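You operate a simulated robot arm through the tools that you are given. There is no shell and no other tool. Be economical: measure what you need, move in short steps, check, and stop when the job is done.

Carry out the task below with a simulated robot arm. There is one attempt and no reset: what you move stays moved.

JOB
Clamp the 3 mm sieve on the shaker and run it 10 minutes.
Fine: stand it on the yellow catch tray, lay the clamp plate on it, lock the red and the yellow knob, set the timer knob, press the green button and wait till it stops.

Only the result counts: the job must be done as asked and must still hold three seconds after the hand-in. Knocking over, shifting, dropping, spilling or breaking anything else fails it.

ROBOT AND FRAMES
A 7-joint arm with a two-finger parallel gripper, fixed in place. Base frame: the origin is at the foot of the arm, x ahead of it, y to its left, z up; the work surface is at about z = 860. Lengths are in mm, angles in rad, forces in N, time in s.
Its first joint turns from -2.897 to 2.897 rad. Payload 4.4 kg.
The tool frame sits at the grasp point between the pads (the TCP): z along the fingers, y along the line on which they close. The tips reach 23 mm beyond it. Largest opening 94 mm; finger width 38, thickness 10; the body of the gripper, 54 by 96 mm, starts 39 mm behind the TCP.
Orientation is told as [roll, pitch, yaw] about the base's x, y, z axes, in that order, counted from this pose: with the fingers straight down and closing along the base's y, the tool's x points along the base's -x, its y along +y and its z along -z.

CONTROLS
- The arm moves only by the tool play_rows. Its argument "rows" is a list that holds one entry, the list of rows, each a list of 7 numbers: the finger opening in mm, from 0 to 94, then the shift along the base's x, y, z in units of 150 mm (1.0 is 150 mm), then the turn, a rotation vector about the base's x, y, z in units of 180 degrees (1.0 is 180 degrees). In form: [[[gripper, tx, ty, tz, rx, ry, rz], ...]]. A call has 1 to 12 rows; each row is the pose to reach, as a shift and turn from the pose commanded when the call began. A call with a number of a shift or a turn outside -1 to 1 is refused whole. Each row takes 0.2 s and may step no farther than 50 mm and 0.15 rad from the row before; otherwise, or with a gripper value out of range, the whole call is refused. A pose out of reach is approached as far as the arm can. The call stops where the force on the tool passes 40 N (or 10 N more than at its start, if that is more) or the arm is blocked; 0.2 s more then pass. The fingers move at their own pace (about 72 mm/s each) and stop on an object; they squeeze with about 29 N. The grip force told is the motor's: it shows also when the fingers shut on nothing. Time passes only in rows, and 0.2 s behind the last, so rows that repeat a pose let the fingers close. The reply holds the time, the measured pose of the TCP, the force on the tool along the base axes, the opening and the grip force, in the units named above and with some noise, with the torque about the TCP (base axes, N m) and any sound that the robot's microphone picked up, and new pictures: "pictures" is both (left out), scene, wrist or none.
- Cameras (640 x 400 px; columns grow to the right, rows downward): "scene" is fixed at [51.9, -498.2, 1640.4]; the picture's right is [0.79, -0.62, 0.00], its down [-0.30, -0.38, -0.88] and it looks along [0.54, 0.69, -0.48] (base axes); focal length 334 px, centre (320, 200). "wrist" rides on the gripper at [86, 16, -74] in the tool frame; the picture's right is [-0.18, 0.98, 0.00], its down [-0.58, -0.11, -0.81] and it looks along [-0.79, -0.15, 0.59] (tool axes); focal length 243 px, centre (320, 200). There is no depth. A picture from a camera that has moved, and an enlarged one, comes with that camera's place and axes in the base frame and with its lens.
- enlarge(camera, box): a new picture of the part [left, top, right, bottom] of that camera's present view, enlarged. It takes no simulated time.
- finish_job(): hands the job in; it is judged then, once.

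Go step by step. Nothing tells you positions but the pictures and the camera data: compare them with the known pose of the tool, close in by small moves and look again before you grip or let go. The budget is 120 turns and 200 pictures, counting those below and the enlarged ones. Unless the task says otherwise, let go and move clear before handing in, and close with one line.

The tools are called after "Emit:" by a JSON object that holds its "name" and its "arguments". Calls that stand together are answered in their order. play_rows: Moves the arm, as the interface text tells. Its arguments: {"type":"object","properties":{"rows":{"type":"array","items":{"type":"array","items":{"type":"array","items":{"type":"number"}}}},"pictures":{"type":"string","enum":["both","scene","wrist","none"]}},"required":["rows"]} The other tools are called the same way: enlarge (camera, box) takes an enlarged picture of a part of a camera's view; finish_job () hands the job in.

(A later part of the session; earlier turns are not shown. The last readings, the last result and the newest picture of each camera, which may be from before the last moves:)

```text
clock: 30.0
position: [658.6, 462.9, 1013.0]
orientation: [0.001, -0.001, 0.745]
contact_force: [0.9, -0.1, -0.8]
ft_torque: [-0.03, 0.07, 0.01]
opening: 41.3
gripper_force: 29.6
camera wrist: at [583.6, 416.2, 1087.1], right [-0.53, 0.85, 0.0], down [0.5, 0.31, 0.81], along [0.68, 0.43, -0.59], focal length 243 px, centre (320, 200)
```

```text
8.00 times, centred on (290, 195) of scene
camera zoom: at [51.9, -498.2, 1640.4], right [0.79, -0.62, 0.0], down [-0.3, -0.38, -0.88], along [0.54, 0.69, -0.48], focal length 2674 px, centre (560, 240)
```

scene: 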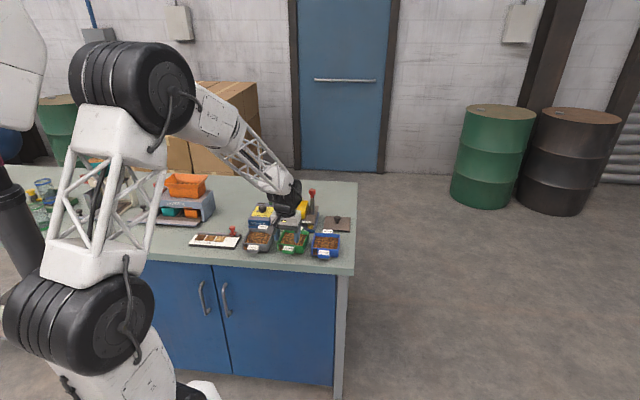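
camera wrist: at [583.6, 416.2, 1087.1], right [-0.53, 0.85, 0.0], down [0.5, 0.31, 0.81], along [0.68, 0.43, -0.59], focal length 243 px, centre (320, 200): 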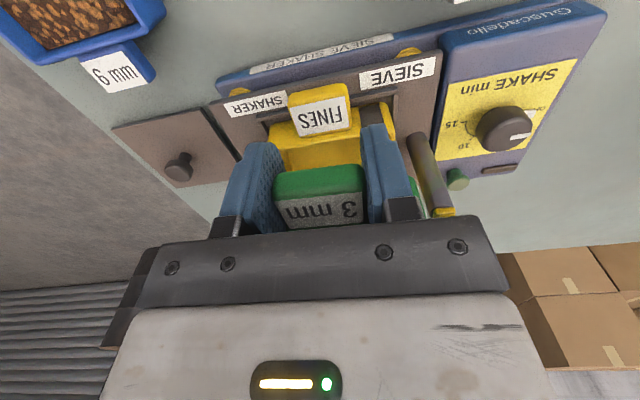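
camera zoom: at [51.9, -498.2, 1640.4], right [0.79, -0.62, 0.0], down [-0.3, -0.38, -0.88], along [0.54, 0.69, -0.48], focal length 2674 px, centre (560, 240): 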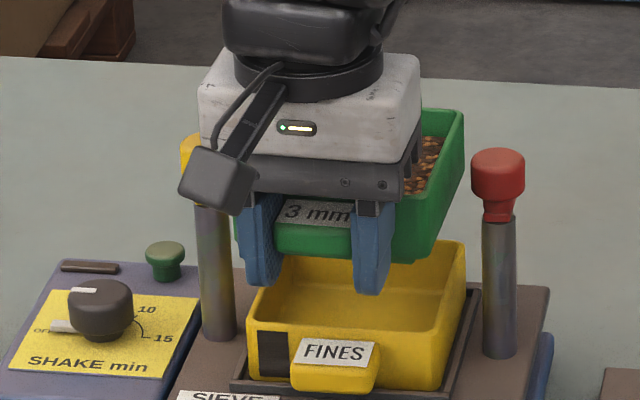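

Laterally and in yaw the sieve lines up with the tray; fore and aft needs checking near contact. I'll lower 20 mm.

Emit:
{"name": "play_rows", "arguments": {"rows": [[[15, 0, 0, -0.03, 0, 0, 0], [15, 0, 0, -0.06, 0, 0, 0], [15, 0, 0, -0.09, 0, 0, 0], [15, 0, 0, -0.12, 0, 0, 0], [15, 0, 0, -0.135, 0, 0, 0], [15, 0, 0, -0.135, 0, 0, 0]]], "pictures": "wrist"}}

Emit:
{"name": "enlarge", "arguments": {"camera": "scene", "box": [265, 175, 325, 215]}}

Emit:
{"name": "enlarge", "arguments": {"camera": "wrist", "box": [220, 60, 440, 220]}}

```text
clock: 31.4
position: [658.0, 463.9, 993.0]
orientation: [0.0, -0.001, 0.744]
contact_force: [-0.6, -0.9, -1.2]
ft_torque: [-0.06, 0.07, 0.03]
opening: 41.8
gripper_force: 29.1
camera wrist: at [583.5, 416.5, 1067.4], right [-0.53, 0.85, 0.0], down [0.5, 0.31, 0.81], along [0.68, 0.43, -0.59], focal length 243 px, centre (320, 200)
```

wrist: 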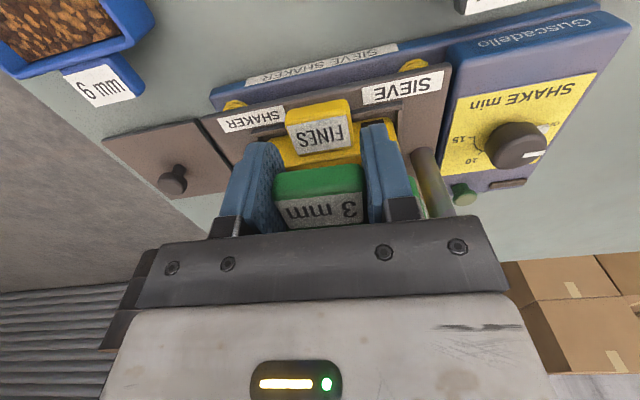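

```text
10.00 times, centred on (295, 195) of scene
camera zoom: at [51.9, -498.2, 1640.4], right [0.79, -0.62, 0.0], down [-0.3, -0.38, -0.88], along [0.54, 0.69, -0.48], focal length 3342 px, centre (570, 250)
```

zoom: 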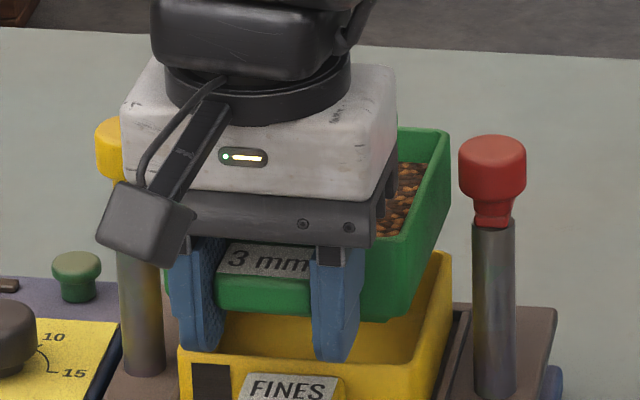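

```text
2.50 times, centred on (330, 140) of wrist
camera zoom: at [583.5, 416.5, 1067.4], right [-0.53, 0.85, 0.0], down [0.5, 0.31, 0.81], along [0.68, 0.43, -0.59], focal length 606 px, centre (295, 350)
```

zoom: 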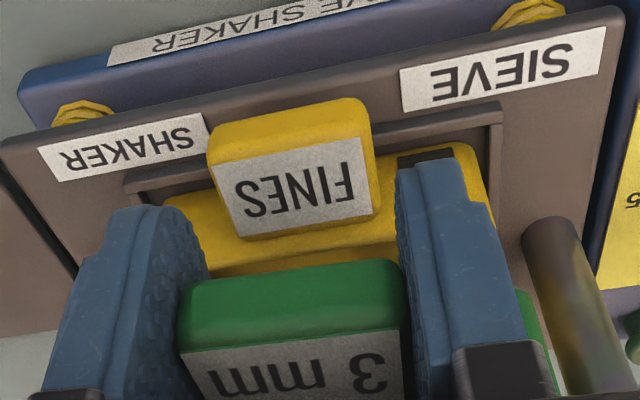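

Emit:
{"name": "enlarge", "arguments": {"camera": "scene", "box": [294, 182, 318, 216]}}

Emit:
{"name": "enlarge", "arguments": {"camera": "scene", "box": [280, 184, 314, 206]}}

```text
11.76 times, centred on (306, 199) of scene
camera zoom: at [51.9, -498.2, 1640.4], right [0.79, -0.62, 0.0], down [-0.3, -0.38, -0.88], along [0.54, 0.69, -0.48], focal length 3932 px, centre (485, 212)
```

zoom: 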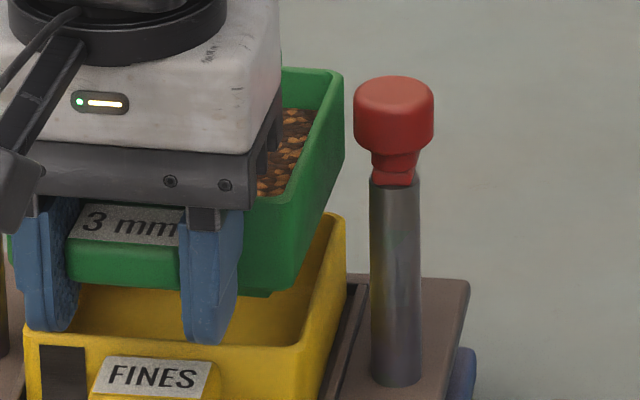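

```text
16.00 times, centred on (297, 195) of scene
camera zoom: at [51.9, -498.2, 1640.4], right [0.79, -0.62, 0.0], down [-0.3, -0.38, -0.88], along [0.54, 0.69, -0.48], focal length 5348 px, centre (688, 280)
```

zoom: 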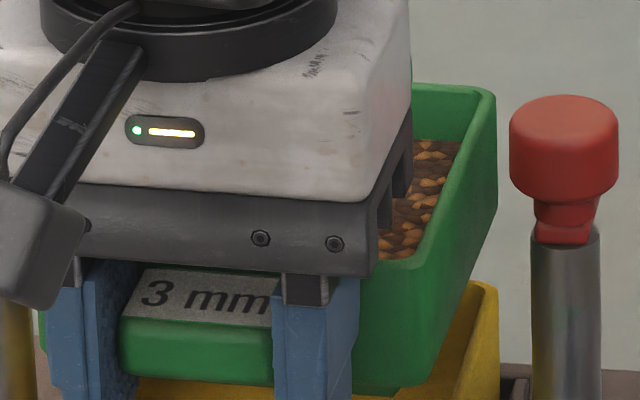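

The sieve has a nesting foot that drops into the tray. I'll adjust by about 2 mm and lower in small steps, watching the force.

Emit:
{"name": "play_rows", "arguments": {"rows": [[[15, -0.004, -0.015, -0.01, 0, 0, 0], [15, -0.004, -0.015, -0.03, 0, 0, 0], [15, -0.004, -0.015, -0.05, 0, 0, 0], [15, -0.004, -0.015, -0.06, 0, 0, 0], [15, -0.004, -0.015, -0.06, 0, 0, 0]]], "pictures": "none"}}

Emit:
{"name": "enlarge", "arguments": {"camera": "scene", "box": [294, 182, 318, 216]}}

Emit:
{"name": "enlarge", "arguments": {"camera": "wrist", "box": [220, 60, 440, 220]}}

```text
clock: 32.6
position: [656.8, 462.5, 984.2]
orientation: [0.0, 0.0, 0.744]
contact_force: [0.0, 0.4, -1.7]
ft_torque: [-0.06, 0.04, -0.02]
opening: 41.6
gripper_force: 29.2
```

```text
11.76 times, centred on (306, 199) of scene
camera zoom: at [51.9, -498.2, 1640.4], right [0.79, -0.62, 0.0], down [-0.3, -0.38, -0.88], along [0.54, 0.69, -0.48], focal length 3932 px, centre (485, 212)
```

zoom: 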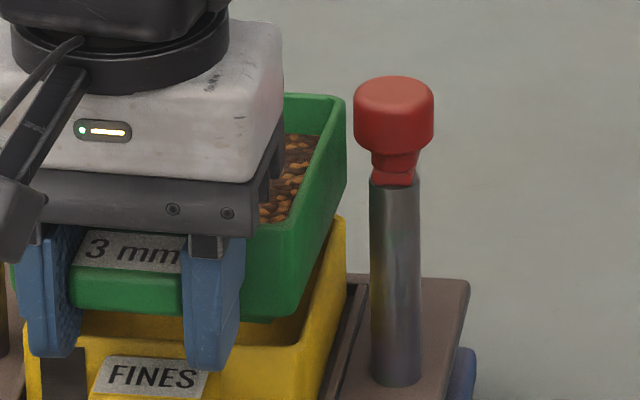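

```text
2.50 times, centred on (330, 140) of wrist
camera zoom: at [582.7, 414.5, 1058.3], right [-0.53, 0.85, 0.0], down [0.5, 0.31, 0.81], along [0.68, 0.43, -0.59], focal length 606 px, centre (295, 350)
```

zoom: 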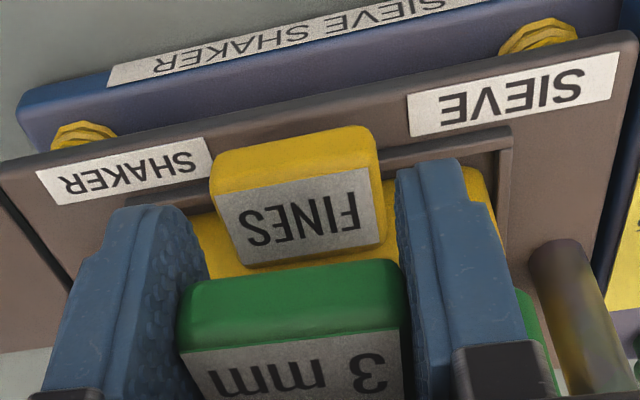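

Emit:
{"name": "enlarge", "arguments": {"camera": "scene", "box": [296, 193, 312, 215]}}

Emit:
{"name": "enlarge", "arguments": {"camera": "scene", "box": [266, 196, 302, 220]}}

```text
16.00 times, centred on (304, 204) of scene
camera zoom: at [51.9, -498.2, 1640.4], right [0.79, -0.62, 0.0], down [-0.3, -0.38, -0.88], along [0.54, 0.69, -0.48], focal length 5348 px, centre (576, 136)
```

zoom: 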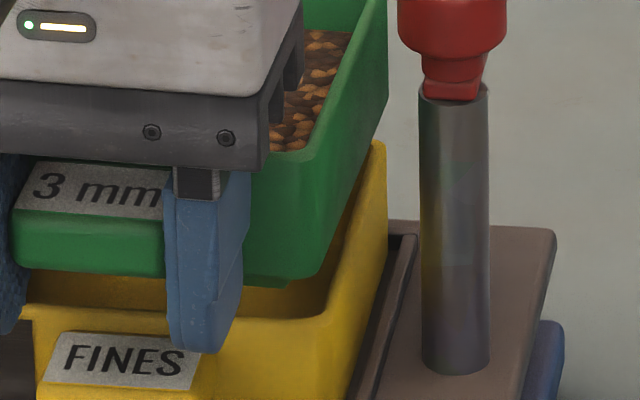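

```text
16.00 times, centred on (284, 208) of scene
camera zoom: at [51.9, -498.2, 1640.4], right [0.79, -0.62, 0.0], down [-0.3, -0.38, -0.88], along [0.54, 0.69, -0.48], focal length 5348 px, centre (896, 72)
```

zoom: 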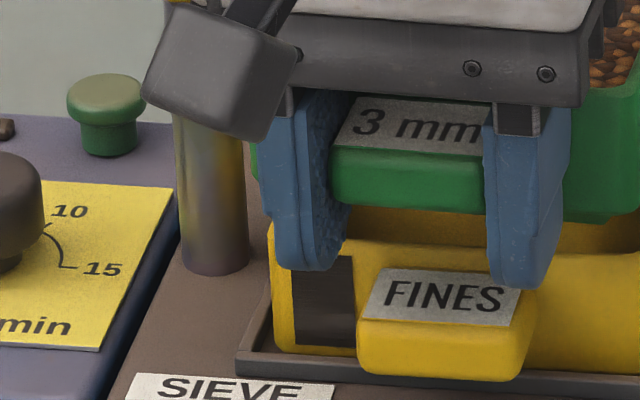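

Both cameras show the sieve still about 2–2.5° short of the tray's yaw. I'll rotate it roughly about its centre and look again.

Emit:
{"name": "play_rows", "arguments": {"rows": [[[15, 0.005, -0.005, 0, 0, 0, 0.006], [15, 0.009, -0.01, 0, 0, 0, 0.012], [15, 0.009, -0.01, -0.02, 0, 0, 0.012], [15, 0.009, -0.01, -0.02, 0, 0, 0.012]]], "pictures": "none"}}

Emit:
{"name": "enlarge", "arguments": {"camera": "scene", "box": [274, 192, 310, 216]}}

Emit:
{"name": "enlarge", "arguments": {"camera": "wrist", "box": [220, 60, 440, 220]}}

```text
clock: 33.6
position: [658.3, 460.2, 980.6]
orientation: [0.0, 0.0, 0.783]
contact_force: [-0.5, 0.5, -1.2]
ft_torque: [-0.06, 0.03, 0.0]
opening: 41.4
gripper_force: 28.7
```

```text
16.00 times, centred on (292, 204) of scene
camera zoom: at [51.9, -498.2, 1640.4], right [0.79, -0.62, 0.0], down [-0.3, -0.38, -0.88], along [0.54, 0.69, -0.48], focal length 5348 px, centre (768, 136)
```

zoom: 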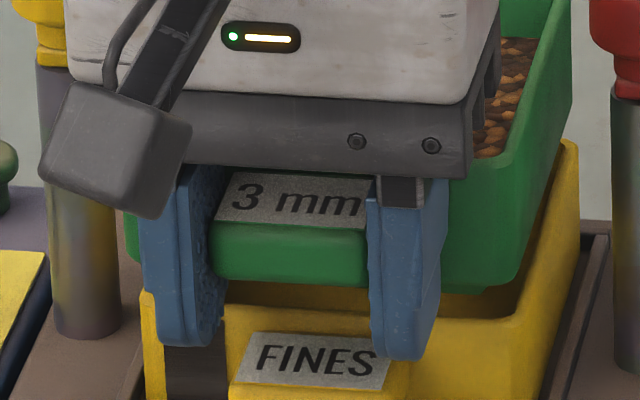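

```text
2.50 times, centred on (330, 140) of wrist
camera zoom: at [586.1, 410.8, 1055.4], right [-0.56, 0.83, 0.0], down [0.49, 0.33, 0.81], along [0.67, 0.45, -0.59], focal length 606 px, centre (295, 350)
```

zoom: 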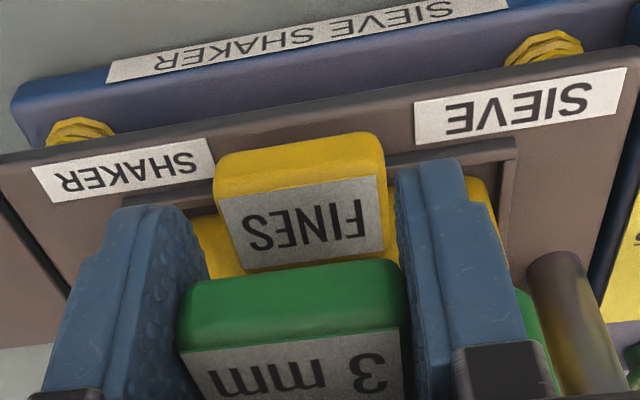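

Yaw and lateral position now agree within about 2 mm. I'll lower gently to contact.

Emit:
{"name": "play_rows", "arguments": {"rows": [[[15, -0.004, -0.004, -0.015, 0, 0, 0], [15, -0.004, -0.004, -0.03, 0, 0, 0], [15, -0.004, -0.004, -0.03, 0, 0, 0]]], "pictures": "none"}}

Emit:
{"name": "play_rows", "arguments": {"rows": [[[15, 0, 0, -0.01, 0, 0, 0], [15, 0, 0, -0.02, 0, 0, 0], [15, 0, 0, -0.02, 0, 0, 0]]], "pictures": "none"}}

Emit:
{"name": "enlarge", "arguments": {"camera": "scene", "box": [274, 192, 310, 216]}}

```text
clock: 34.4
position: [657.7, 460.1, 974.5]
orientation: [0.0, -0.002, 0.783]
contact_force: [-0.8, 0.3, 0.0]
ft_torque: [-0.02, 0.06, -0.03]
opening: 41.7
gripper_force: 29.4
```

```text
clock: 35.2
position: [658.0, 460.2, 972.6]
orientation: [-0.001, 0.0, 0.785]
contact_force: [0.3, -0.4, -0.9]
ft_torque: [-0.09, 0.05, 0.03]
opening: 41.4
gripper_force: 29.4
```

```text
16.00 times, centred on (292, 204) of scene
camera zoom: at [51.9, -498.2, 1640.4], right [0.79, -0.62, 0.0], down [-0.3, -0.38, -0.88], along [0.54, 0.69, -0.48], focal length 5348 px, centre (768, 136)
```

zoom: 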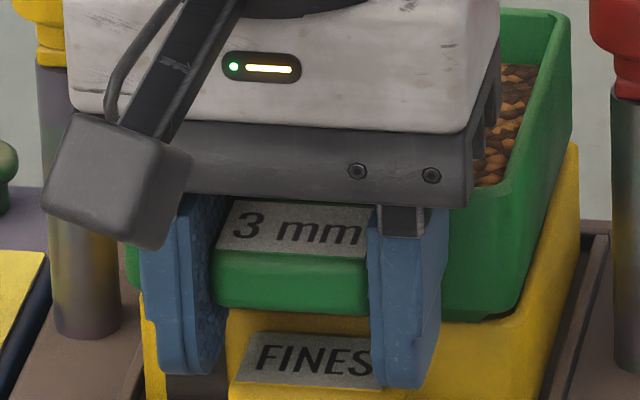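

No contact yet, and the foot is already entering the tray. I'll continue.

Emit:
{"name": "play_rows", "arguments": {"rows": [[[15, 0, 0, -0.013, 0, 0, 0], [15, 0, 0, -0.02, 0, 0, 0], [15, 0, 0, -0.02, 0, 0, 0]]], "pictures": "none"}}

Emit:
{"name": "play_rows", "arguments": {"rows": [[[15, 0, 0, -0.013, 0, 0, 0], [15, 0, 0, -0.02, 0, 0, 0], [15, 0, 0, -0.02, 0, 0, 0]]], "pictures": "none"}}

Emit:
{"name": "enlarge", "arguments": {"camera": "scene", "box": [274, 192, 310, 216]}}

```text
clock: 36.0
position: [657.3, 460.2, 972.0]
orientation: [0.0, -0.001, 0.784]
contact_force: [0.1, -1.4, 20.1]
ft_torque: [0.43, -0.49, -0.08]
opening: 42.0
gripper_force: 28.8
```

```text
clock: 36.8
position: [656.9, 459.4, 968.4]
orientation: [0.0, 0.0, 0.783]
contact_force: [-1.0, -4.1, 21.0]
ft_torque: [0.41, -0.36, -0.09]
opening: 41.7
gripper_force: 28.9
```

```text
16.00 times, centred on (292, 204) of scene
camera zoom: at [51.9, -498.2, 1640.4], right [0.79, -0.62, 0.0], down [-0.3, -0.38, -0.88], along [0.54, 0.69, -0.48], focal length 5348 px, centre (768, 136)
```

zoom: 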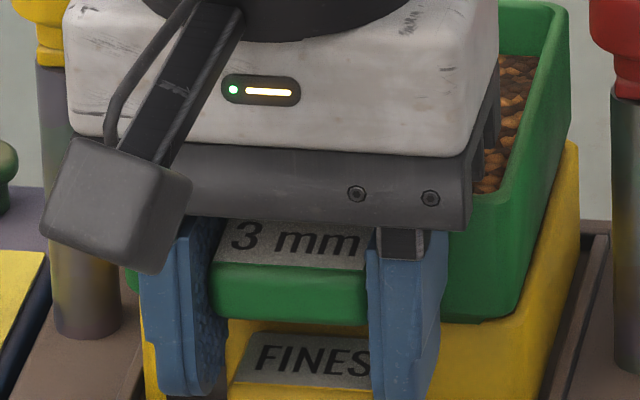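

There is firm contact about where a seated sieve should be. I'll release and inspect.

Emit:
{"name": "play_rows", "arguments": {"rows": [[[15, 0, 0, 0.01, 0, 0, 0], [50, 0, 0, 0.01, 0, 0, 0], [60, 0, 0, 0.01, 0, 0, 0], [60, 0, 0, 0.01, 0, 0, 0], [60, 0, 0, 0.1, 0, 0, 0], [60, 0, 0, 0.3, 0, 0, 0], [60, -0.1, -0.1, 0.6, 0, 0, 0], [60, -0.3, -0.3, 0.8, 0, 0, 0], [60, -0.3, -0.3, 0.8, 0, 0, 0]]], "pictures": "wrist"}}

Emit:
{"name": "enlarge", "arguments": {"camera": "scene", "box": [266, 180, 314, 216]}}

Emit:
{"name": "enlarge", "arguments": {"camera": "wrist", "box": [220, 60, 440, 220]}}

```text
refused: row 8 steps farther than a row can; nothing moved
```

```text
11.11 times, centred on (290, 198) of scene
camera zoom: at [51.9, -498.2, 1640.4], right [0.79, -0.62, 0.0], down [-0.3, -0.38, -0.88], along [0.54, 0.69, -0.48], focal length 3714 px, centre (653, 222)
```

zoom: 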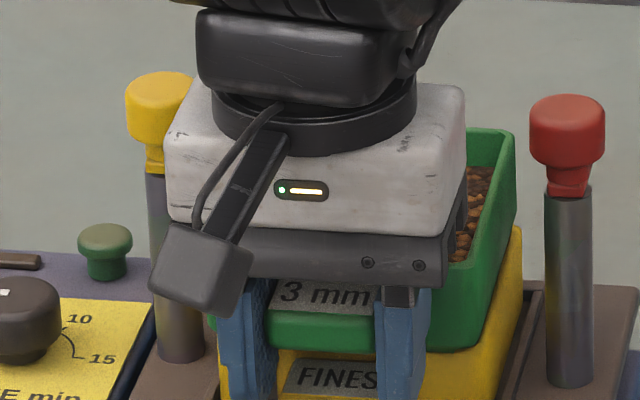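

```text
2.50 times, centred on (330, 140) of wrist
camera zoom: at [584.7, 409.7, 1042.2], right [-0.56, 0.83, 0.0], down [0.49, 0.33, 0.81], along [0.67, 0.45, -0.59], focal length 606 px, centre (295, 350)
```

zoom: 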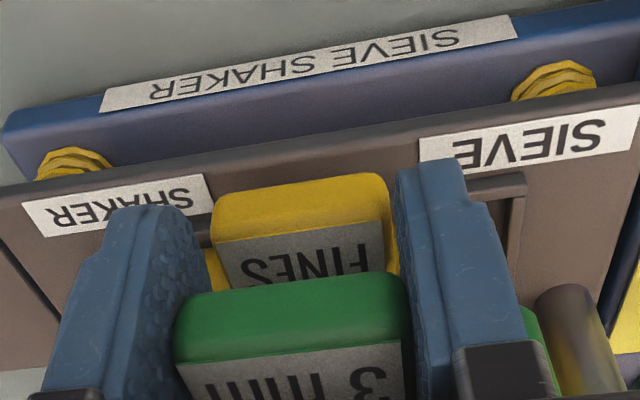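

Emit:
{"name": "play_rows", "arguments": {"rows": [[[15, 0, 0, 0.01, 0, 0, 0], [45, 0, 0, 0.01, 0, 0, 0], [56, 0, 0, 0.01, 0, 0, 0], [56, 0, 0, 0.01, 0, 0, 0], [56, 0, 0, 0.1, 0, 0, 0], [56, 0, 0, 0.3, 0, 0, 0], [56, -0.1, -0.1, 0.55, 0, 0, 0], [56, -0.25, -0.25, 0.75, 0, 0, 0], [56, -0.4, -0.4, 0.95, 0, 0, 0], [56, -0.4, -0.4, 0.95, 0, 0, 0]]], "pictures": "wrist"}}

Emit:
{"name": "enlarge", "arguments": {"camera": "scene", "box": [266, 180, 314, 216]}}

Emit:
{"name": "enlarge", "arguments": {"camera": "wrist", "box": [220, 60, 440, 220]}}

```text
clock: 39.0
position: [596.0, 398.7, 1109.3]
orientation: [0.0, 0.001, 0.784]
contact_force: [0.2, 0.3, -0.2]
ft_torque: [0.0, 0.03, -0.02]
opening: 55.8
gripper_force: 0.1
camera wrist: at [523.3, 349.1, 1184.5], right [-0.56, 0.83, 0.0], down [0.49, 0.33, 0.81], along [0.67, 0.45, -0.59], focal length 243 px, centre (320, 200)
```

wrist: 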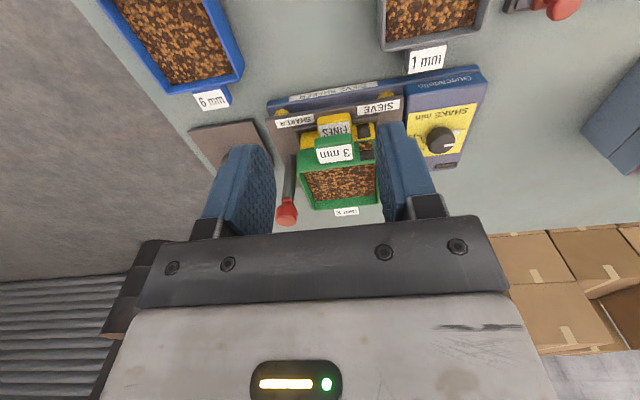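

```text
11.11 times, centred on (290, 198) of scene
camera zoom: at [51.9, -498.2, 1640.4], right [0.79, -0.62, 0.0], down [-0.3, -0.38, -0.88], along [0.54, 0.69, -0.48], focal length 3714 px, centre (653, 222)
```

zoom: 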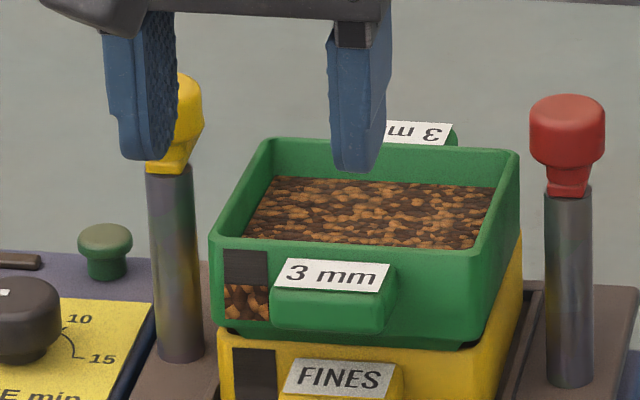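

```text
2.50 times, centred on (330, 140) of wrist
camera zoom: at [523.3, 349.1, 1184.5], right [-0.56, 0.83, 0.0], down [0.49, 0.33, 0.81], along [0.67, 0.45, -0.59], focal length 606 px, centre (295, 350)
```

zoom: 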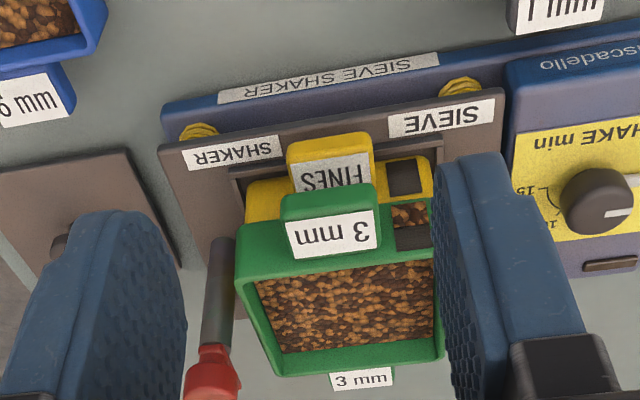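

Emit:
{"name": "enlarge", "arguments": {"camera": "scene", "box": [280, 200, 310, 220]}}

Emit:
{"name": "enlarge", "arguments": {"camera": "scene", "box": [278, 188, 308, 208]}}

```text
16.00 times, centred on (295, 210) of scene
camera zoom: at [51.9, -498.2, 1640.4], right [0.79, -0.62, 0.0], down [-0.3, -0.38, -0.88], along [0.54, 0.69, -0.48], focal length 5348 px, centre (720, 40)
```

zoom: 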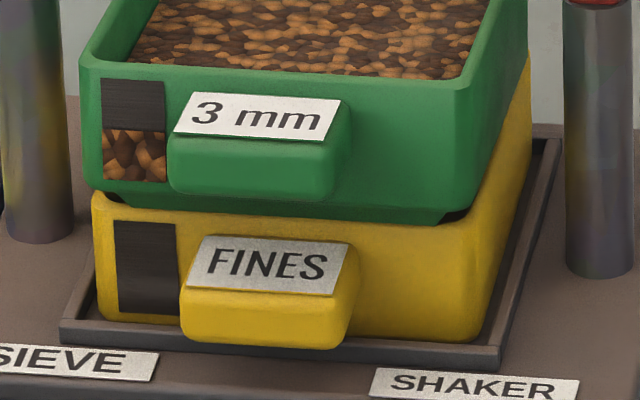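

```text
16.00 times, centred on (293, 198) of scene
camera zoom: at [51.9, -498.2, 1640.4], right [0.79, -0.62, 0.0], down [-0.3, -0.38, -0.88], along [0.54, 0.69, -0.48], focal length 5348 px, centre (752, 232)
```

zoom: 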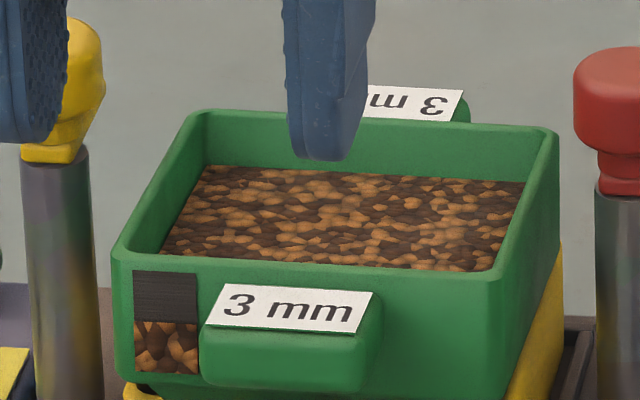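

The front of the sieve's foot is riding on the tray's front wall, so the sieve sits a few mm short and slightly to the left, with its front raised. I'll re-grip the tab and nudge it forward and right.

Emit:
{"name": "play_rows", "arguments": {"rows": [[[56, 0.15, 0.15, -0.2, 0, 0, 0], [56, 0.3, 0.3, -0.4, 0, 0, 0], [56, 0.4, 0.4, -0.62, 0, 0, 0], [56, 0.4, 0.4, -0.8, 0, 0, 0], [56, 0.4, 0.4, -0.9, 0, 0, 0], [56, 0.4, 0.4, -0.9, 0, 0, 0]]], "pictures": "wrist"}}

Emit:
{"name": "enlarge", "arguments": {"camera": "wrist", "box": [220, 80, 440, 240]}}

Emit:
{"name": "enlarge", "arguments": {"camera": "scene", "box": [280, 198, 310, 218]}}

```text
clock: 40.4
position: [659.1, 459.0, 972.9]
orientation: [-0.001, -0.001, 0.785]
contact_force: [0.3, 0.0, -0.4]
ft_torque: [0.05, -0.01, -0.01]
opening: 56.0
gripper_force: 0.1
camera wrist: at [586.1, 409.3, 1048.4], right [-0.56, 0.83, 0.0], down [0.49, 0.33, 0.81], along [0.67, 0.45, -0.59], focal length 243 px, centre (320, 200)
```

wrist: 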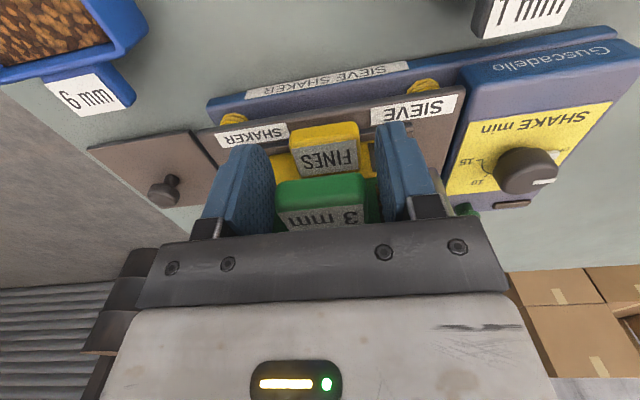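

```text
2.50 times, centred on (330, 160) of wrist
camera zoom: at [586.1, 409.3, 1048.4], right [-0.56, 0.83, 0.0], down [0.49, 0.33, 0.81], along [0.67, 0.45, -0.59], focal length 606 px, centre (295, 300)
```

zoom: 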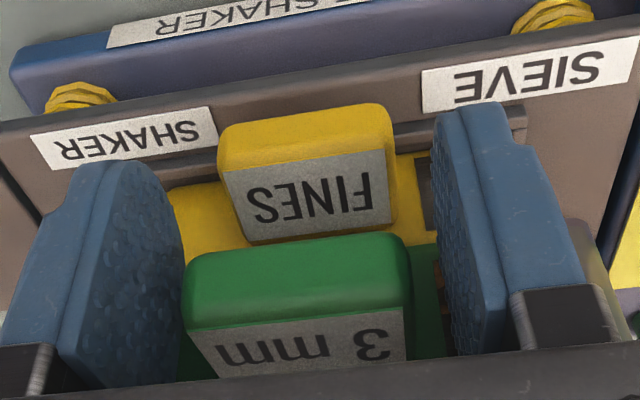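

```text
16.00 times, centred on (295, 208) of scene
camera zoom: at [51.9, -498.2, 1640.4], right [0.79, -0.62, 0.0], down [-0.3, -0.38, -0.88], along [0.54, 0.69, -0.48], focal length 5348 px, centre (720, 72)
```

zoom: 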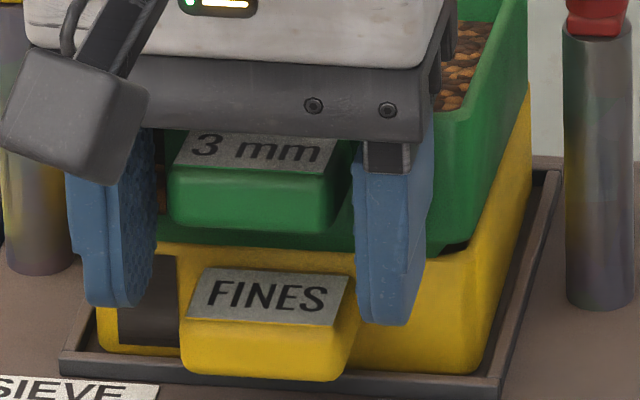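

Emit:
{"name": "play_rows", "arguments": {"rows": [[[40, 0, 0, 0, 0, 0, 0], [25, 0, 0, 0, 0, 0, 0], [15, 0, 0, 0, 0, 0, 0], [15, 0, 0, 0, 0, 0, 0], [15, 0, 0, 0.015, 0, 0, 0], [15, 0, 0, 0.03, 0, 0, 0], [15, 0.013, 0.005, 0.03, 0, 0, 0], [15, 0.026, 0.011, 0.03, 0, 0, 0], [15, 0.026, 0.011, 0.03, 0, 0, 0]]], "pictures": "none"}}

Emit:
{"name": "play_rows", "arguments": {"rows": [[[15, 0, 0, -0.01, 0, 0, 0], [15, 0, 0, -0.02, 0, 0, 0], [15, 0, 0, -0.03, 0, 0, 0], [15, 0, 0, -0.03, 0, 0, 0]]], "pictures": "wrist"}}

Emit:
{"name": "enlarge", "arguments": {"camera": "scene", "box": [280, 198, 310, 218]}}

```text
clock: 42.4
position: [662.3, 462.8, 979.1]
orientation: [-0.001, 0.001, 0.784]
contact_force: [-0.6, 0.1, -1.5]
ft_torque: [-0.06, 0.06, 0.02]
opening: 41.4
gripper_force: 28.4
```

```text
clock: 43.4
position: [661.7, 461.0, 974.0]
orientation: [0.0, 0.0, 0.783]
contact_force: [0.9, 0.0, -0.8]
ft_torque: [-0.01, 0.06, 0.0]
opening: 41.4
gripper_force: 28.9
camera wrist: at [588.9, 411.3, 1049.6], right [-0.56, 0.83, 0.0], down [0.49, 0.33, 0.81], along [0.67, 0.45, -0.59], focal length 243 px, centre (320, 200)
```

wrist: 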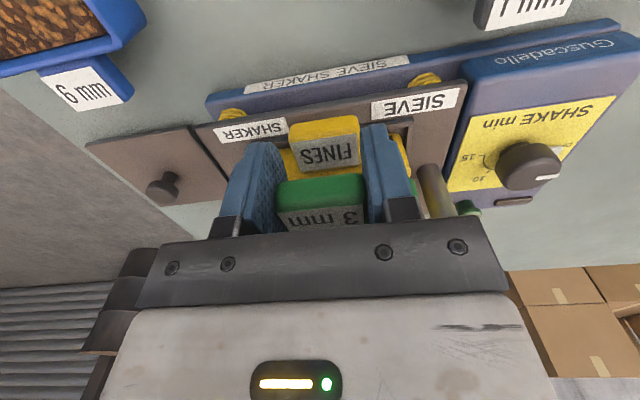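

```text
16.00 times, centred on (295, 208) of scene
camera zoom: at [51.9, -498.2, 1640.4], right [0.79, -0.62, 0.0], down [-0.3, -0.38, -0.88], along [0.54, 0.69, -0.48], focal length 5348 px, centre (720, 72)
```

zoom: 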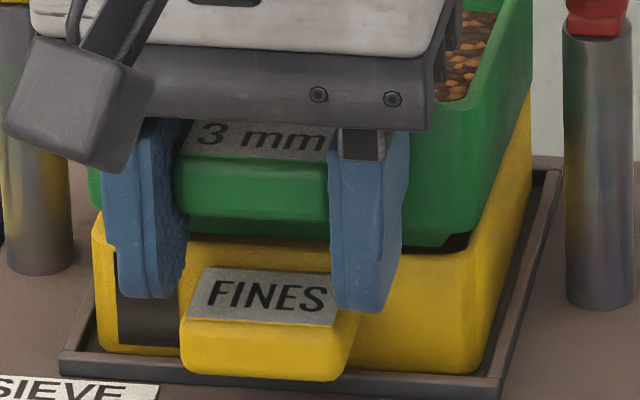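

Emit:
{"name": "play_rows", "arguments": {"rows": [[[15, 0.01, 0.01, 0, 0, 0, 0], [15, 0.012, 0.012, -0.01, 0, 0, 0], [15, 0.012, 0.012, -0.025, 0, 0, 0], [15, 0.012, 0.012, -0.025, 0, 0, 0]]], "pictures": "none"}}

Emit:
{"name": "enlarge", "arguments": {"camera": "scene", "box": [284, 196, 308, 214]}}

```text
clock: 44.4
position: [664.9, 462.9, 970.1]
orientation: [0.0, 0.0, 0.786]
contact_force: [-0.2, -0.5, 7.8]
ft_torque: [0.66, -0.69, -0.06]
opening: 41.7
gripper_force: 29.4
```

```text
16.00 times, centred on (296, 205) of scene
camera zoom: at [51.9, -498.2, 1640.4], right [0.79, -0.62, 0.0], down [-0.3, -0.38, -0.88], along [0.54, 0.69, -0.48], focal length 5348 px, centre (704, 120)
```

zoom: 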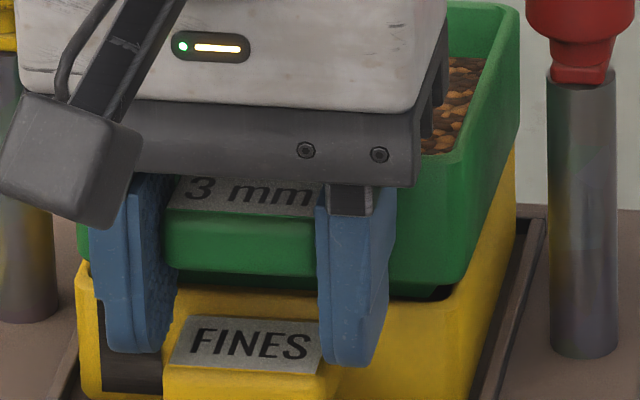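

The contact is now at the rear, because the sieve was gripped slightly tilted. I'll release and look.

Emit:
{"name": "play_rows", "arguments": {"rows": [[[40, 0, 0, 0, 0, 0, 0], [56, 0, 0, 0, 0, 0, 0], [56, 0, 0, 0, 0, 0, 0], [56, 0, 0, 0.12, 0, 0, 0], [56, 0, 0, 0.35, 0, 0, 0], [56, -0.1, -0.1, 0.6, 0, 0, 0], [56, -0.25, -0.25, 0.8, 0, 0, 0], [56, -0.4, -0.4, 1, 0, 0, 0], [56, -0.4, -0.4, 1, 0, 0, 0]]], "pictures": "wrist"}}

Emit:
{"name": "enlarge", "arguments": {"camera": "scene", "box": [278, 188, 314, 212]}}

Emit:
{"name": "enlarge", "arguments": {"camera": "wrist", "box": [250, 100, 400, 220]}}

```text
clock: 46.4
position: [604.2, 404.9, 1120.4]
orientation: [0.001, 0.0, 0.785]
contact_force: [0.6, -0.6, -0.1]
ft_torque: [0.01, 0.01, 0.0]
opening: 55.8
gripper_force: 0.0
camera wrist: at [530.2, 355.0, 1195.6], right [-0.56, 0.83, 0.0], down [0.49, 0.33, 0.81], along [0.67, 0.45, -0.59], focal length 243 px, centre (320, 200)
```

wrist: 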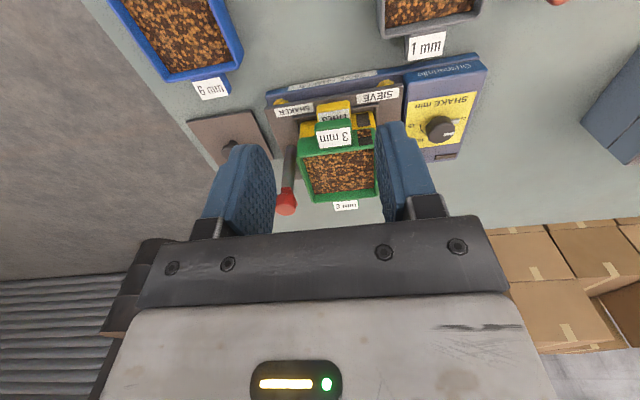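

```text
16.00 times, centred on (296, 200) of scene
camera zoom: at [51.9, -498.2, 1640.4], right [0.79, -0.62, 0.0], down [-0.3, -0.38, -0.88], along [0.54, 0.69, -0.48], focal length 5348 px, centre (704, 200)
```

zoom: 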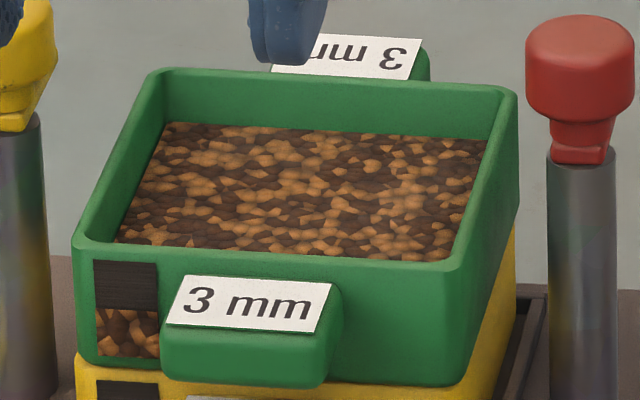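

```text
3.33 times, centred on (325, 160) of wrist
camera zoom: at [530.2, 355.0, 1195.6], right [-0.56, 0.83, 0.0], down [0.49, 0.33, 0.81], along [0.67, 0.45, -0.59], focal length 809 px, centre (303, 333)
```

zoom: 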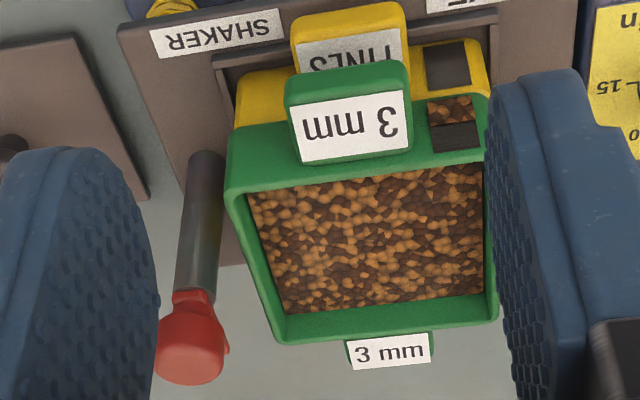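

Emit:
{"name": "enlarge", "arguments": {"camera": "scene", "box": [280, 200, 310, 220]}}

```text
16.00 times, centred on (295, 210) of scene
camera zoom: at [51.9, -498.2, 1640.4], right [0.79, -0.62, 0.0], down [-0.3, -0.38, -0.88], along [0.54, 0.69, -0.48], focal length 5348 px, centre (720, 40)
```

zoom: 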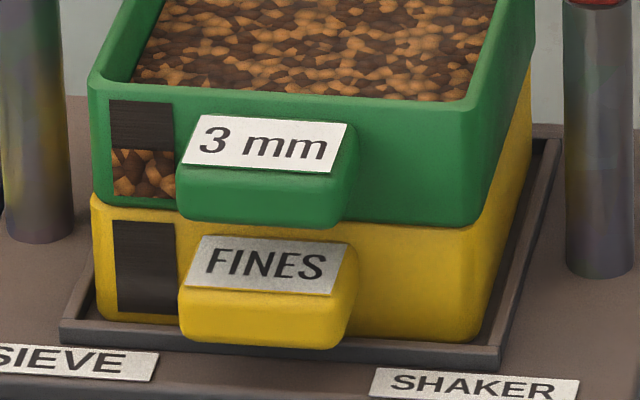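

The sieve is fully seated on the tray. Next is the clamp plate, with its knob at about (847, 401) and the cap at z 883–901.

Emit:
{"name": "play_rows", "arguments": {"rows": [[[60, 0.25, 0, 0, 0, 0, 0], [60, 0.5, 0, 0, 0, 0, 0], [60, 0.75, 0, 0, 0, 0, 0], [60, 0.9, 0, -0.1, 0, 0, 0], [60, 0.9, 0, -0.3, 0, 0, 0], [60, 0.9, 0, -0.3, 0, 0, 0]]], "pictures": "wrist"}}

Emit:
{"name": "enlarge", "arguments": {"camera": "wrist", "box": [220, 80, 440, 220]}}

```text
clock: 47.8
position: [740.6, 403.2, 1074.1]
orientation: [0.0, -0.001, 0.784]
contact_force: [0.1, -0.3, 0.6]
ft_torque: [0.01, -0.01, -0.04]
opening: 59.9
gripper_force: 0.2
camera wrist: at [666.8, 354.1, 1150.0], right [-0.56, 0.83, 0.0], down [0.49, 0.33, 0.81], along [0.67, 0.45, -0.59], focal length 243 px, centre (320, 200)
```

wrist: 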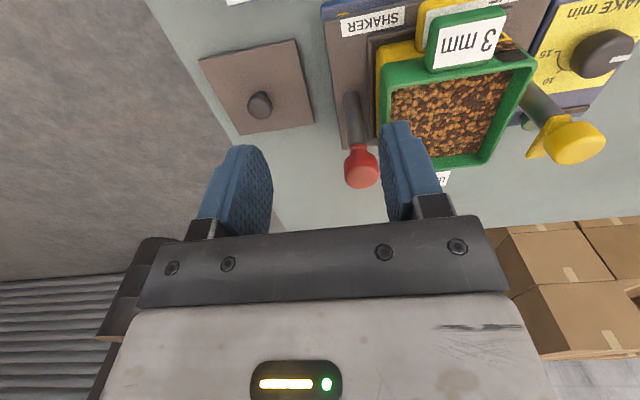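

```text
2.86 times, centred on (330, 150) of wrist
camera zoom: at [666.8, 354.1, 1150.0], right [-0.56, 0.83, 0.0], down [0.49, 0.33, 0.81], along [0.67, 0.45, -0.59], focal length 693 px, centre (291, 343)
```

zoom: 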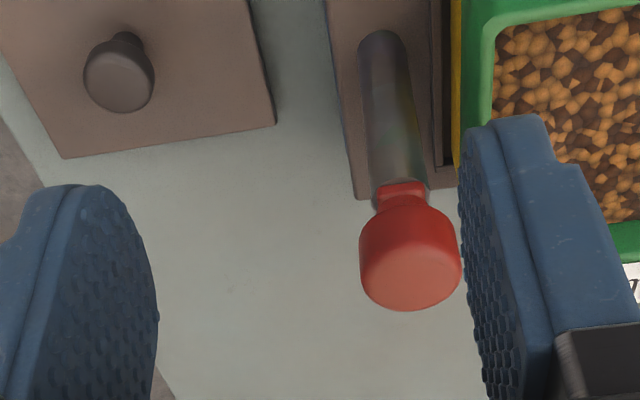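

The wrist view puts the plate knob nearer (837, 388). I'll hover above it and refine.

Emit:
{"name": "play_rows", "arguments": {"rows": [[[60, 0.2, -0.05, -0.1, 0, 0, 0], [60, 0.4, -0.1, -0.25, 0, 0, 0], [60, 0.6, -0.1, -0.45, 0, 0, 0], [60, 0.643, -0.1, -0.65, 0, 0, 0], [60, 0.643, -0.1, -0.65, 0, 0, 0]]], "pictures": "wrist"}}

Emit:
{"name": "enlarge", "arguments": {"camera": "scene", "box": [310, 200, 364, 236]}}

```text
clock: 49.0
position: [835.2, 389.8, 977.6]
orientation: [0.0, 0.001, 0.784]
contact_force: [0.0, 0.7, 0.4]
ft_torque: [-0.01, 0.0, 0.01]
opening: 60.2
gripper_force: 0.1
camera wrist: at [763.4, 340.2, 1052.4], right [-0.56, 0.83, 0.0], down [0.49, 0.33, 0.81], along [0.67, 0.45, -0.59], focal length 243 px, centre (320, 200)
```

wrist: 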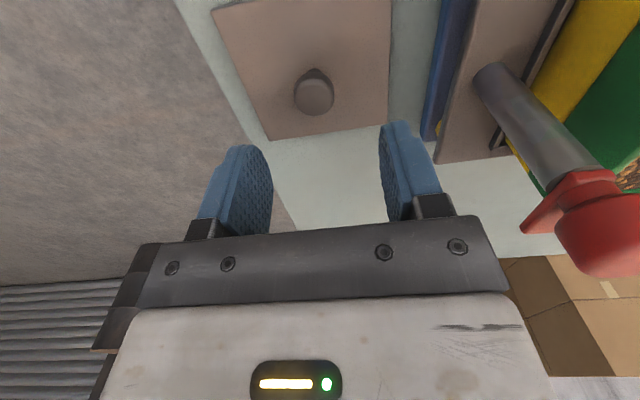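

```text
11.11 times, centred on (337, 218) of scene
camera zoom: at [51.9, -498.2, 1640.4], right [0.79, -0.62, 0.0], down [-0.3, -0.38, -0.88], along [0.54, 0.69, -0.48], focal length 3714 px, centre (131, 0)
```

zoom: 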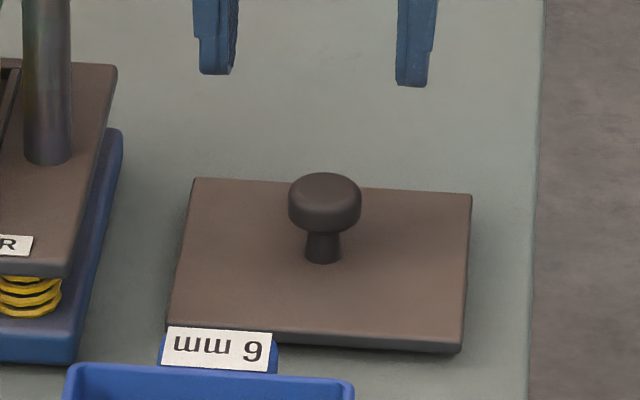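

Emit:
{"name": "play_rows", "arguments": {"rows": [[[60, 0.019, -0.019, -0.15, 0, 0, 0], [60, 0.019, -0.019, -0.3, 0, 0, 0], [60, 0.019, -0.019, -0.3, 0, 0, 0]]], "pictures": "wrist"}}

Emit:
{"name": "enlarge", "arguments": {"camera": "wrist", "box": [220, 80, 440, 240]}}

Emit:
{"name": "enlarge", "arguments": {"camera": "scene", "box": [310, 200, 364, 236]}}

```text
clock: 49.8
position: [838.3, 384.3, 934.2]
orientation: [0.002, 0.0, 0.785]
contact_force: [0.9, -0.1, 0.3]
ft_torque: [0.01, 0.04, 0.03]
opening: 59.9
gripper_force: 0.0
camera wrist: at [766.5, 335.6, 1008.8], right [-0.56, 0.83, 0.0], down [0.49, 0.33, 0.81], along [0.67, 0.45, -0.59], focal length 243 px, centre (320, 200)
```

wrist: 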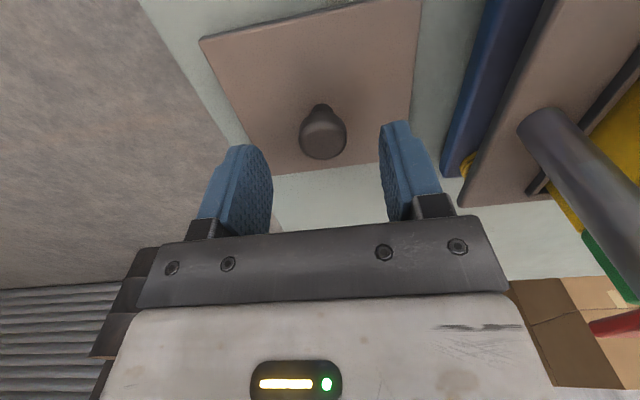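

```text
2.50 times, centred on (330, 160) of wrist
camera zoom: at [766.5, 335.6, 1008.8], right [-0.56, 0.83, 0.0], down [0.49, 0.33, 0.81], along [0.67, 0.45, -0.59], focal length 606 px, centre (295, 300)
```

zoom: 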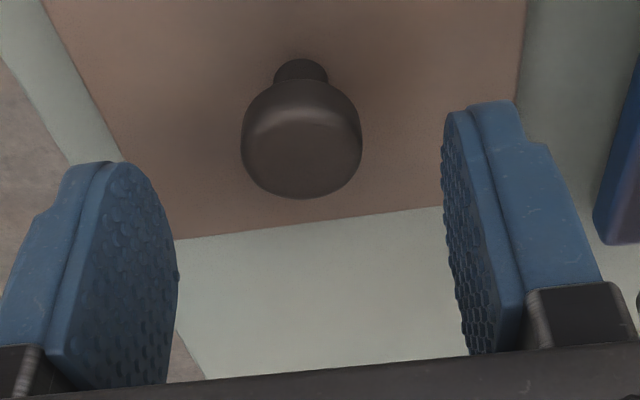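

```text
11.11 times, centred on (337, 218) of scene
camera zoom: at [51.9, -498.2, 1640.4], right [0.79, -0.62, 0.0], down [-0.3, -0.38, -0.88], along [0.54, 0.69, -0.48], focal length 3714 px, centre (131, 0)
```

zoom: 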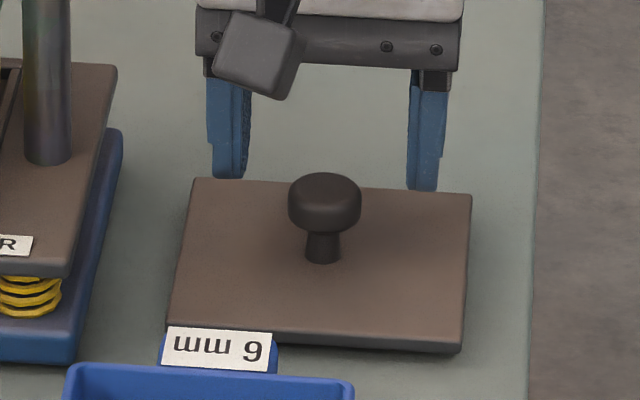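

Emit:
{"name": "play_rows", "arguments": {"rows": [[[60, 0.014, 0.022, -0.1, 0, 0, 0], [60, 0.014, 0.022, -0.18, 0, 0, 0], [60, 0.014, 0.022, -0.22, 0, 0, 0], [60, 0.014, 0.022, -0.22, 0, 0, 0]]], "pictures": "wrist"}}

Emit:
{"name": "enlarge", "arguments": {"camera": "scene", "box": [310, 200, 364, 236]}}

```text
clock: 50.8
position: [841.0, 389.3, 899.8]
orientation: [0.0, 0.001, 0.783]
contact_force: [0.7, -0.2, 0.2]
ft_torque: [-0.01, 0.02, 0.02]
opening: 59.9
gripper_force: 0.1
camera wrist: at [767.8, 339.1, 975.1], right [-0.56, 0.83, 0.0], down [0.49, 0.33, 0.81], along [0.67, 0.45, -0.59], focal length 243 px, centre (320, 200)
```

wrist: 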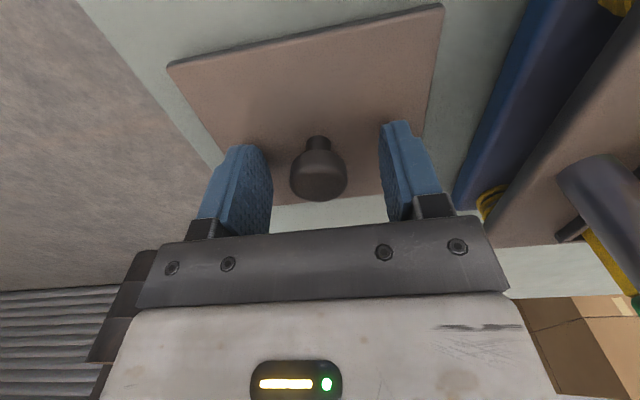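

```text
11.11 times, centred on (337, 218) of scene
camera zoom: at [51.9, -498.2, 1640.4], right [0.79, -0.62, 0.0], down [-0.3, -0.38, -0.88], along [0.54, 0.69, -0.48], focal length 3714 px, centre (131, 0)
```

zoom: 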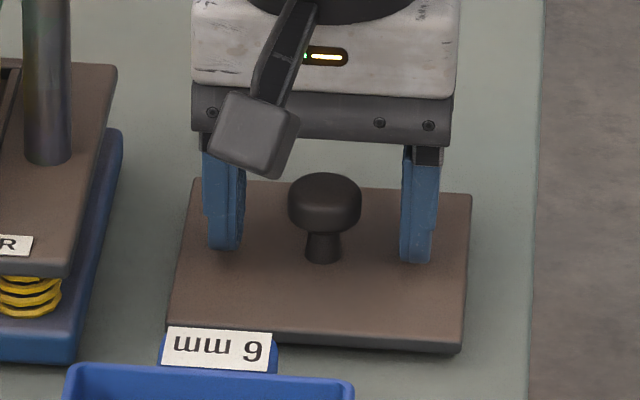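

The knob is centred between the fingers. I'll close and lift slowly.

Emit:
{"name": "play_rows", "arguments": {"rows": [[[40, 0, 0, 0, 0, 0, 0], [25, 0, 0, 0, 0, 0, 0], [10, 0, 0, 0, 0, 0, 0], [10, 0, 0, 0, 0, 0, 0], [10, 0, 0, 0, 0, 0, 0], [10, 0, 0, 0.02, 0, 0, 0], [10, 0, 0, 0.04, 0, 0, 0], [10, 0, 0, 0.07, 0, 0, 0], [10, 0, 0, 0.1, 0, 0, 0]]], "pictures": "wrist"}}

Emit:
{"name": "enlarge", "arguments": {"camera": "scene", "box": [310, 200, 364, 236]}}

```text
clock: 52.8
position: [840.3, 390.5, 916.1]
orientation: [0.002, 0.001, 0.784]
contact_force: [0.8, 0.5, -2.7]
ft_torque: [-0.01, 0.03, -0.01]
opening: 27.5
gripper_force: 28.8
camera wrist: at [768.1, 339.1, 990.8], right [-0.56, 0.83, 0.0], down [0.49, 0.33, 0.81], along [0.67, 0.45, -0.59], focal length 243 px, centre (320, 200)
```

wrist: 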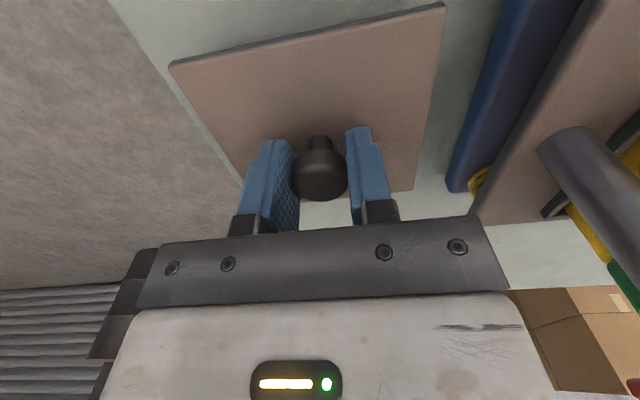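

```text
11.11 times, centred on (337, 218) of scene
camera zoom: at [51.9, -498.2, 1640.4], right [0.79, -0.62, 0.0], down [-0.3, -0.38, -0.88], along [0.54, 0.69, -0.48], focal length 3714 px, centre (131, 0)
```

zoom: 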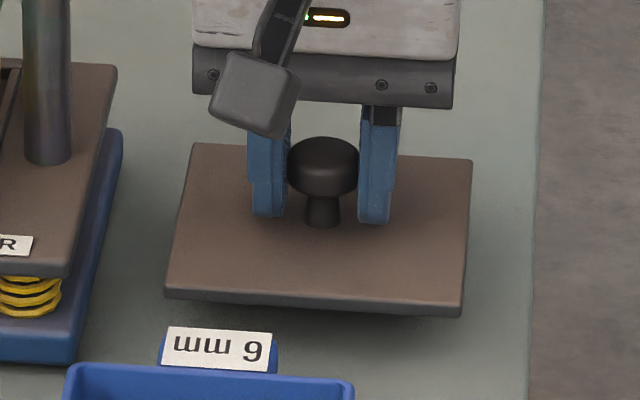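

The plate is lifted level, with 2.7 N of load. I'll raise it above knob height and look at the knob wings.

Emit:
{"name": "play_rows", "arguments": {"rows": [[[10, 0, 0, 0.06, 0, 0, 0], [10, 0, 0, 0.14, 0, 0, 0], [10, 0, 0, 0.24, 0, 0, 0], [10, 0, 0, 0.35, 0, 0, 0], [10, 0, 0, 0.46, 0, 0, 0], [10, 0, 0, 0.57, 0, 0, 0], [10, 0, 0, 0.68, 0, 0, 0], [10, 0, 0, 0.79, 0, 0, 0], [10, 0, 0, 0.9, 0, 0, 0], [10, 0, 0, 0.97, 0, 0, 0], [10, 0, 0, 1, 0, 0, 0]]], "pictures": "none"}}

Emit:
{"name": "play_rows", "arguments": {"rows": [[[10, 0, 0, 0.08, 0, 0, 0], [10, -0.05, 0.0, 0.18, 0, 0, 0], [10, -0.12, 0.0, 0.28, 0, 0, 0], [10, -0.2, 0.0, 0.33, 0, 0, 0], [10, -0.3, 0, 0.33, 0, 0, 0], [10, -0.4, 0, 0.33, 0, 0, 0], [10, -0.5, 0, 0.33, 0, 0, 0], [10, -0.5, 0, 0.33, 0, 0, 0]]], "pictures": "wrist"}}

Emit:
{"name": "enlarge", "arguments": {"camera": "scene", "box": [258, 176, 326, 216]}}

```text
clock: 55.2
position: [840.4, 389.9, 1065.0]
orientation: [-0.001, 0.0, 0.783]
contact_force: [0.0, 0.3, -1.6]
ft_torque: [0.03, 0.06, 0.0]
opening: 27.4
gripper_force: 29.3
```

```text
clock: 57.0
position: [765.5, 389.9, 1114.6]
orientation: [0.001, 0.001, 0.785]
contact_force: [-0.1, -1.2, -1.1]
ft_torque: [0.0, 0.0, 0.0]
opening: 27.6
gripper_force: 29.1
camera wrist: at [693.4, 339.1, 1188.9], right [-0.56, 0.83, 0.0], down [0.49, 0.33, 0.81], along [0.67, 0.45, -0.59], focal length 243 px, centre (320, 200)
```

wrist: 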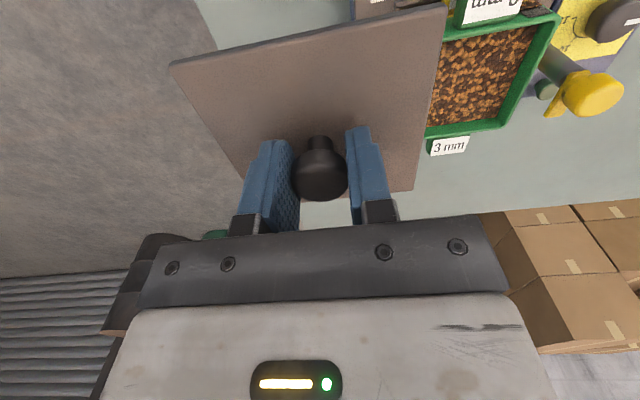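

```text
9.41 times, centred on (292, 196) of scene
camera zoom: at [51.9, -498.2, 1640.4], right [0.79, -0.62, 0.0], down [-0.3, -0.38, -0.88], along [0.54, 0.69, -0.48], focal length 3146 px, centre (584, 238)
```

zoom: 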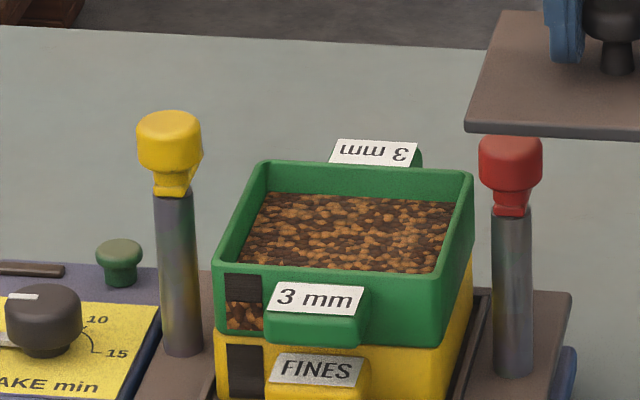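

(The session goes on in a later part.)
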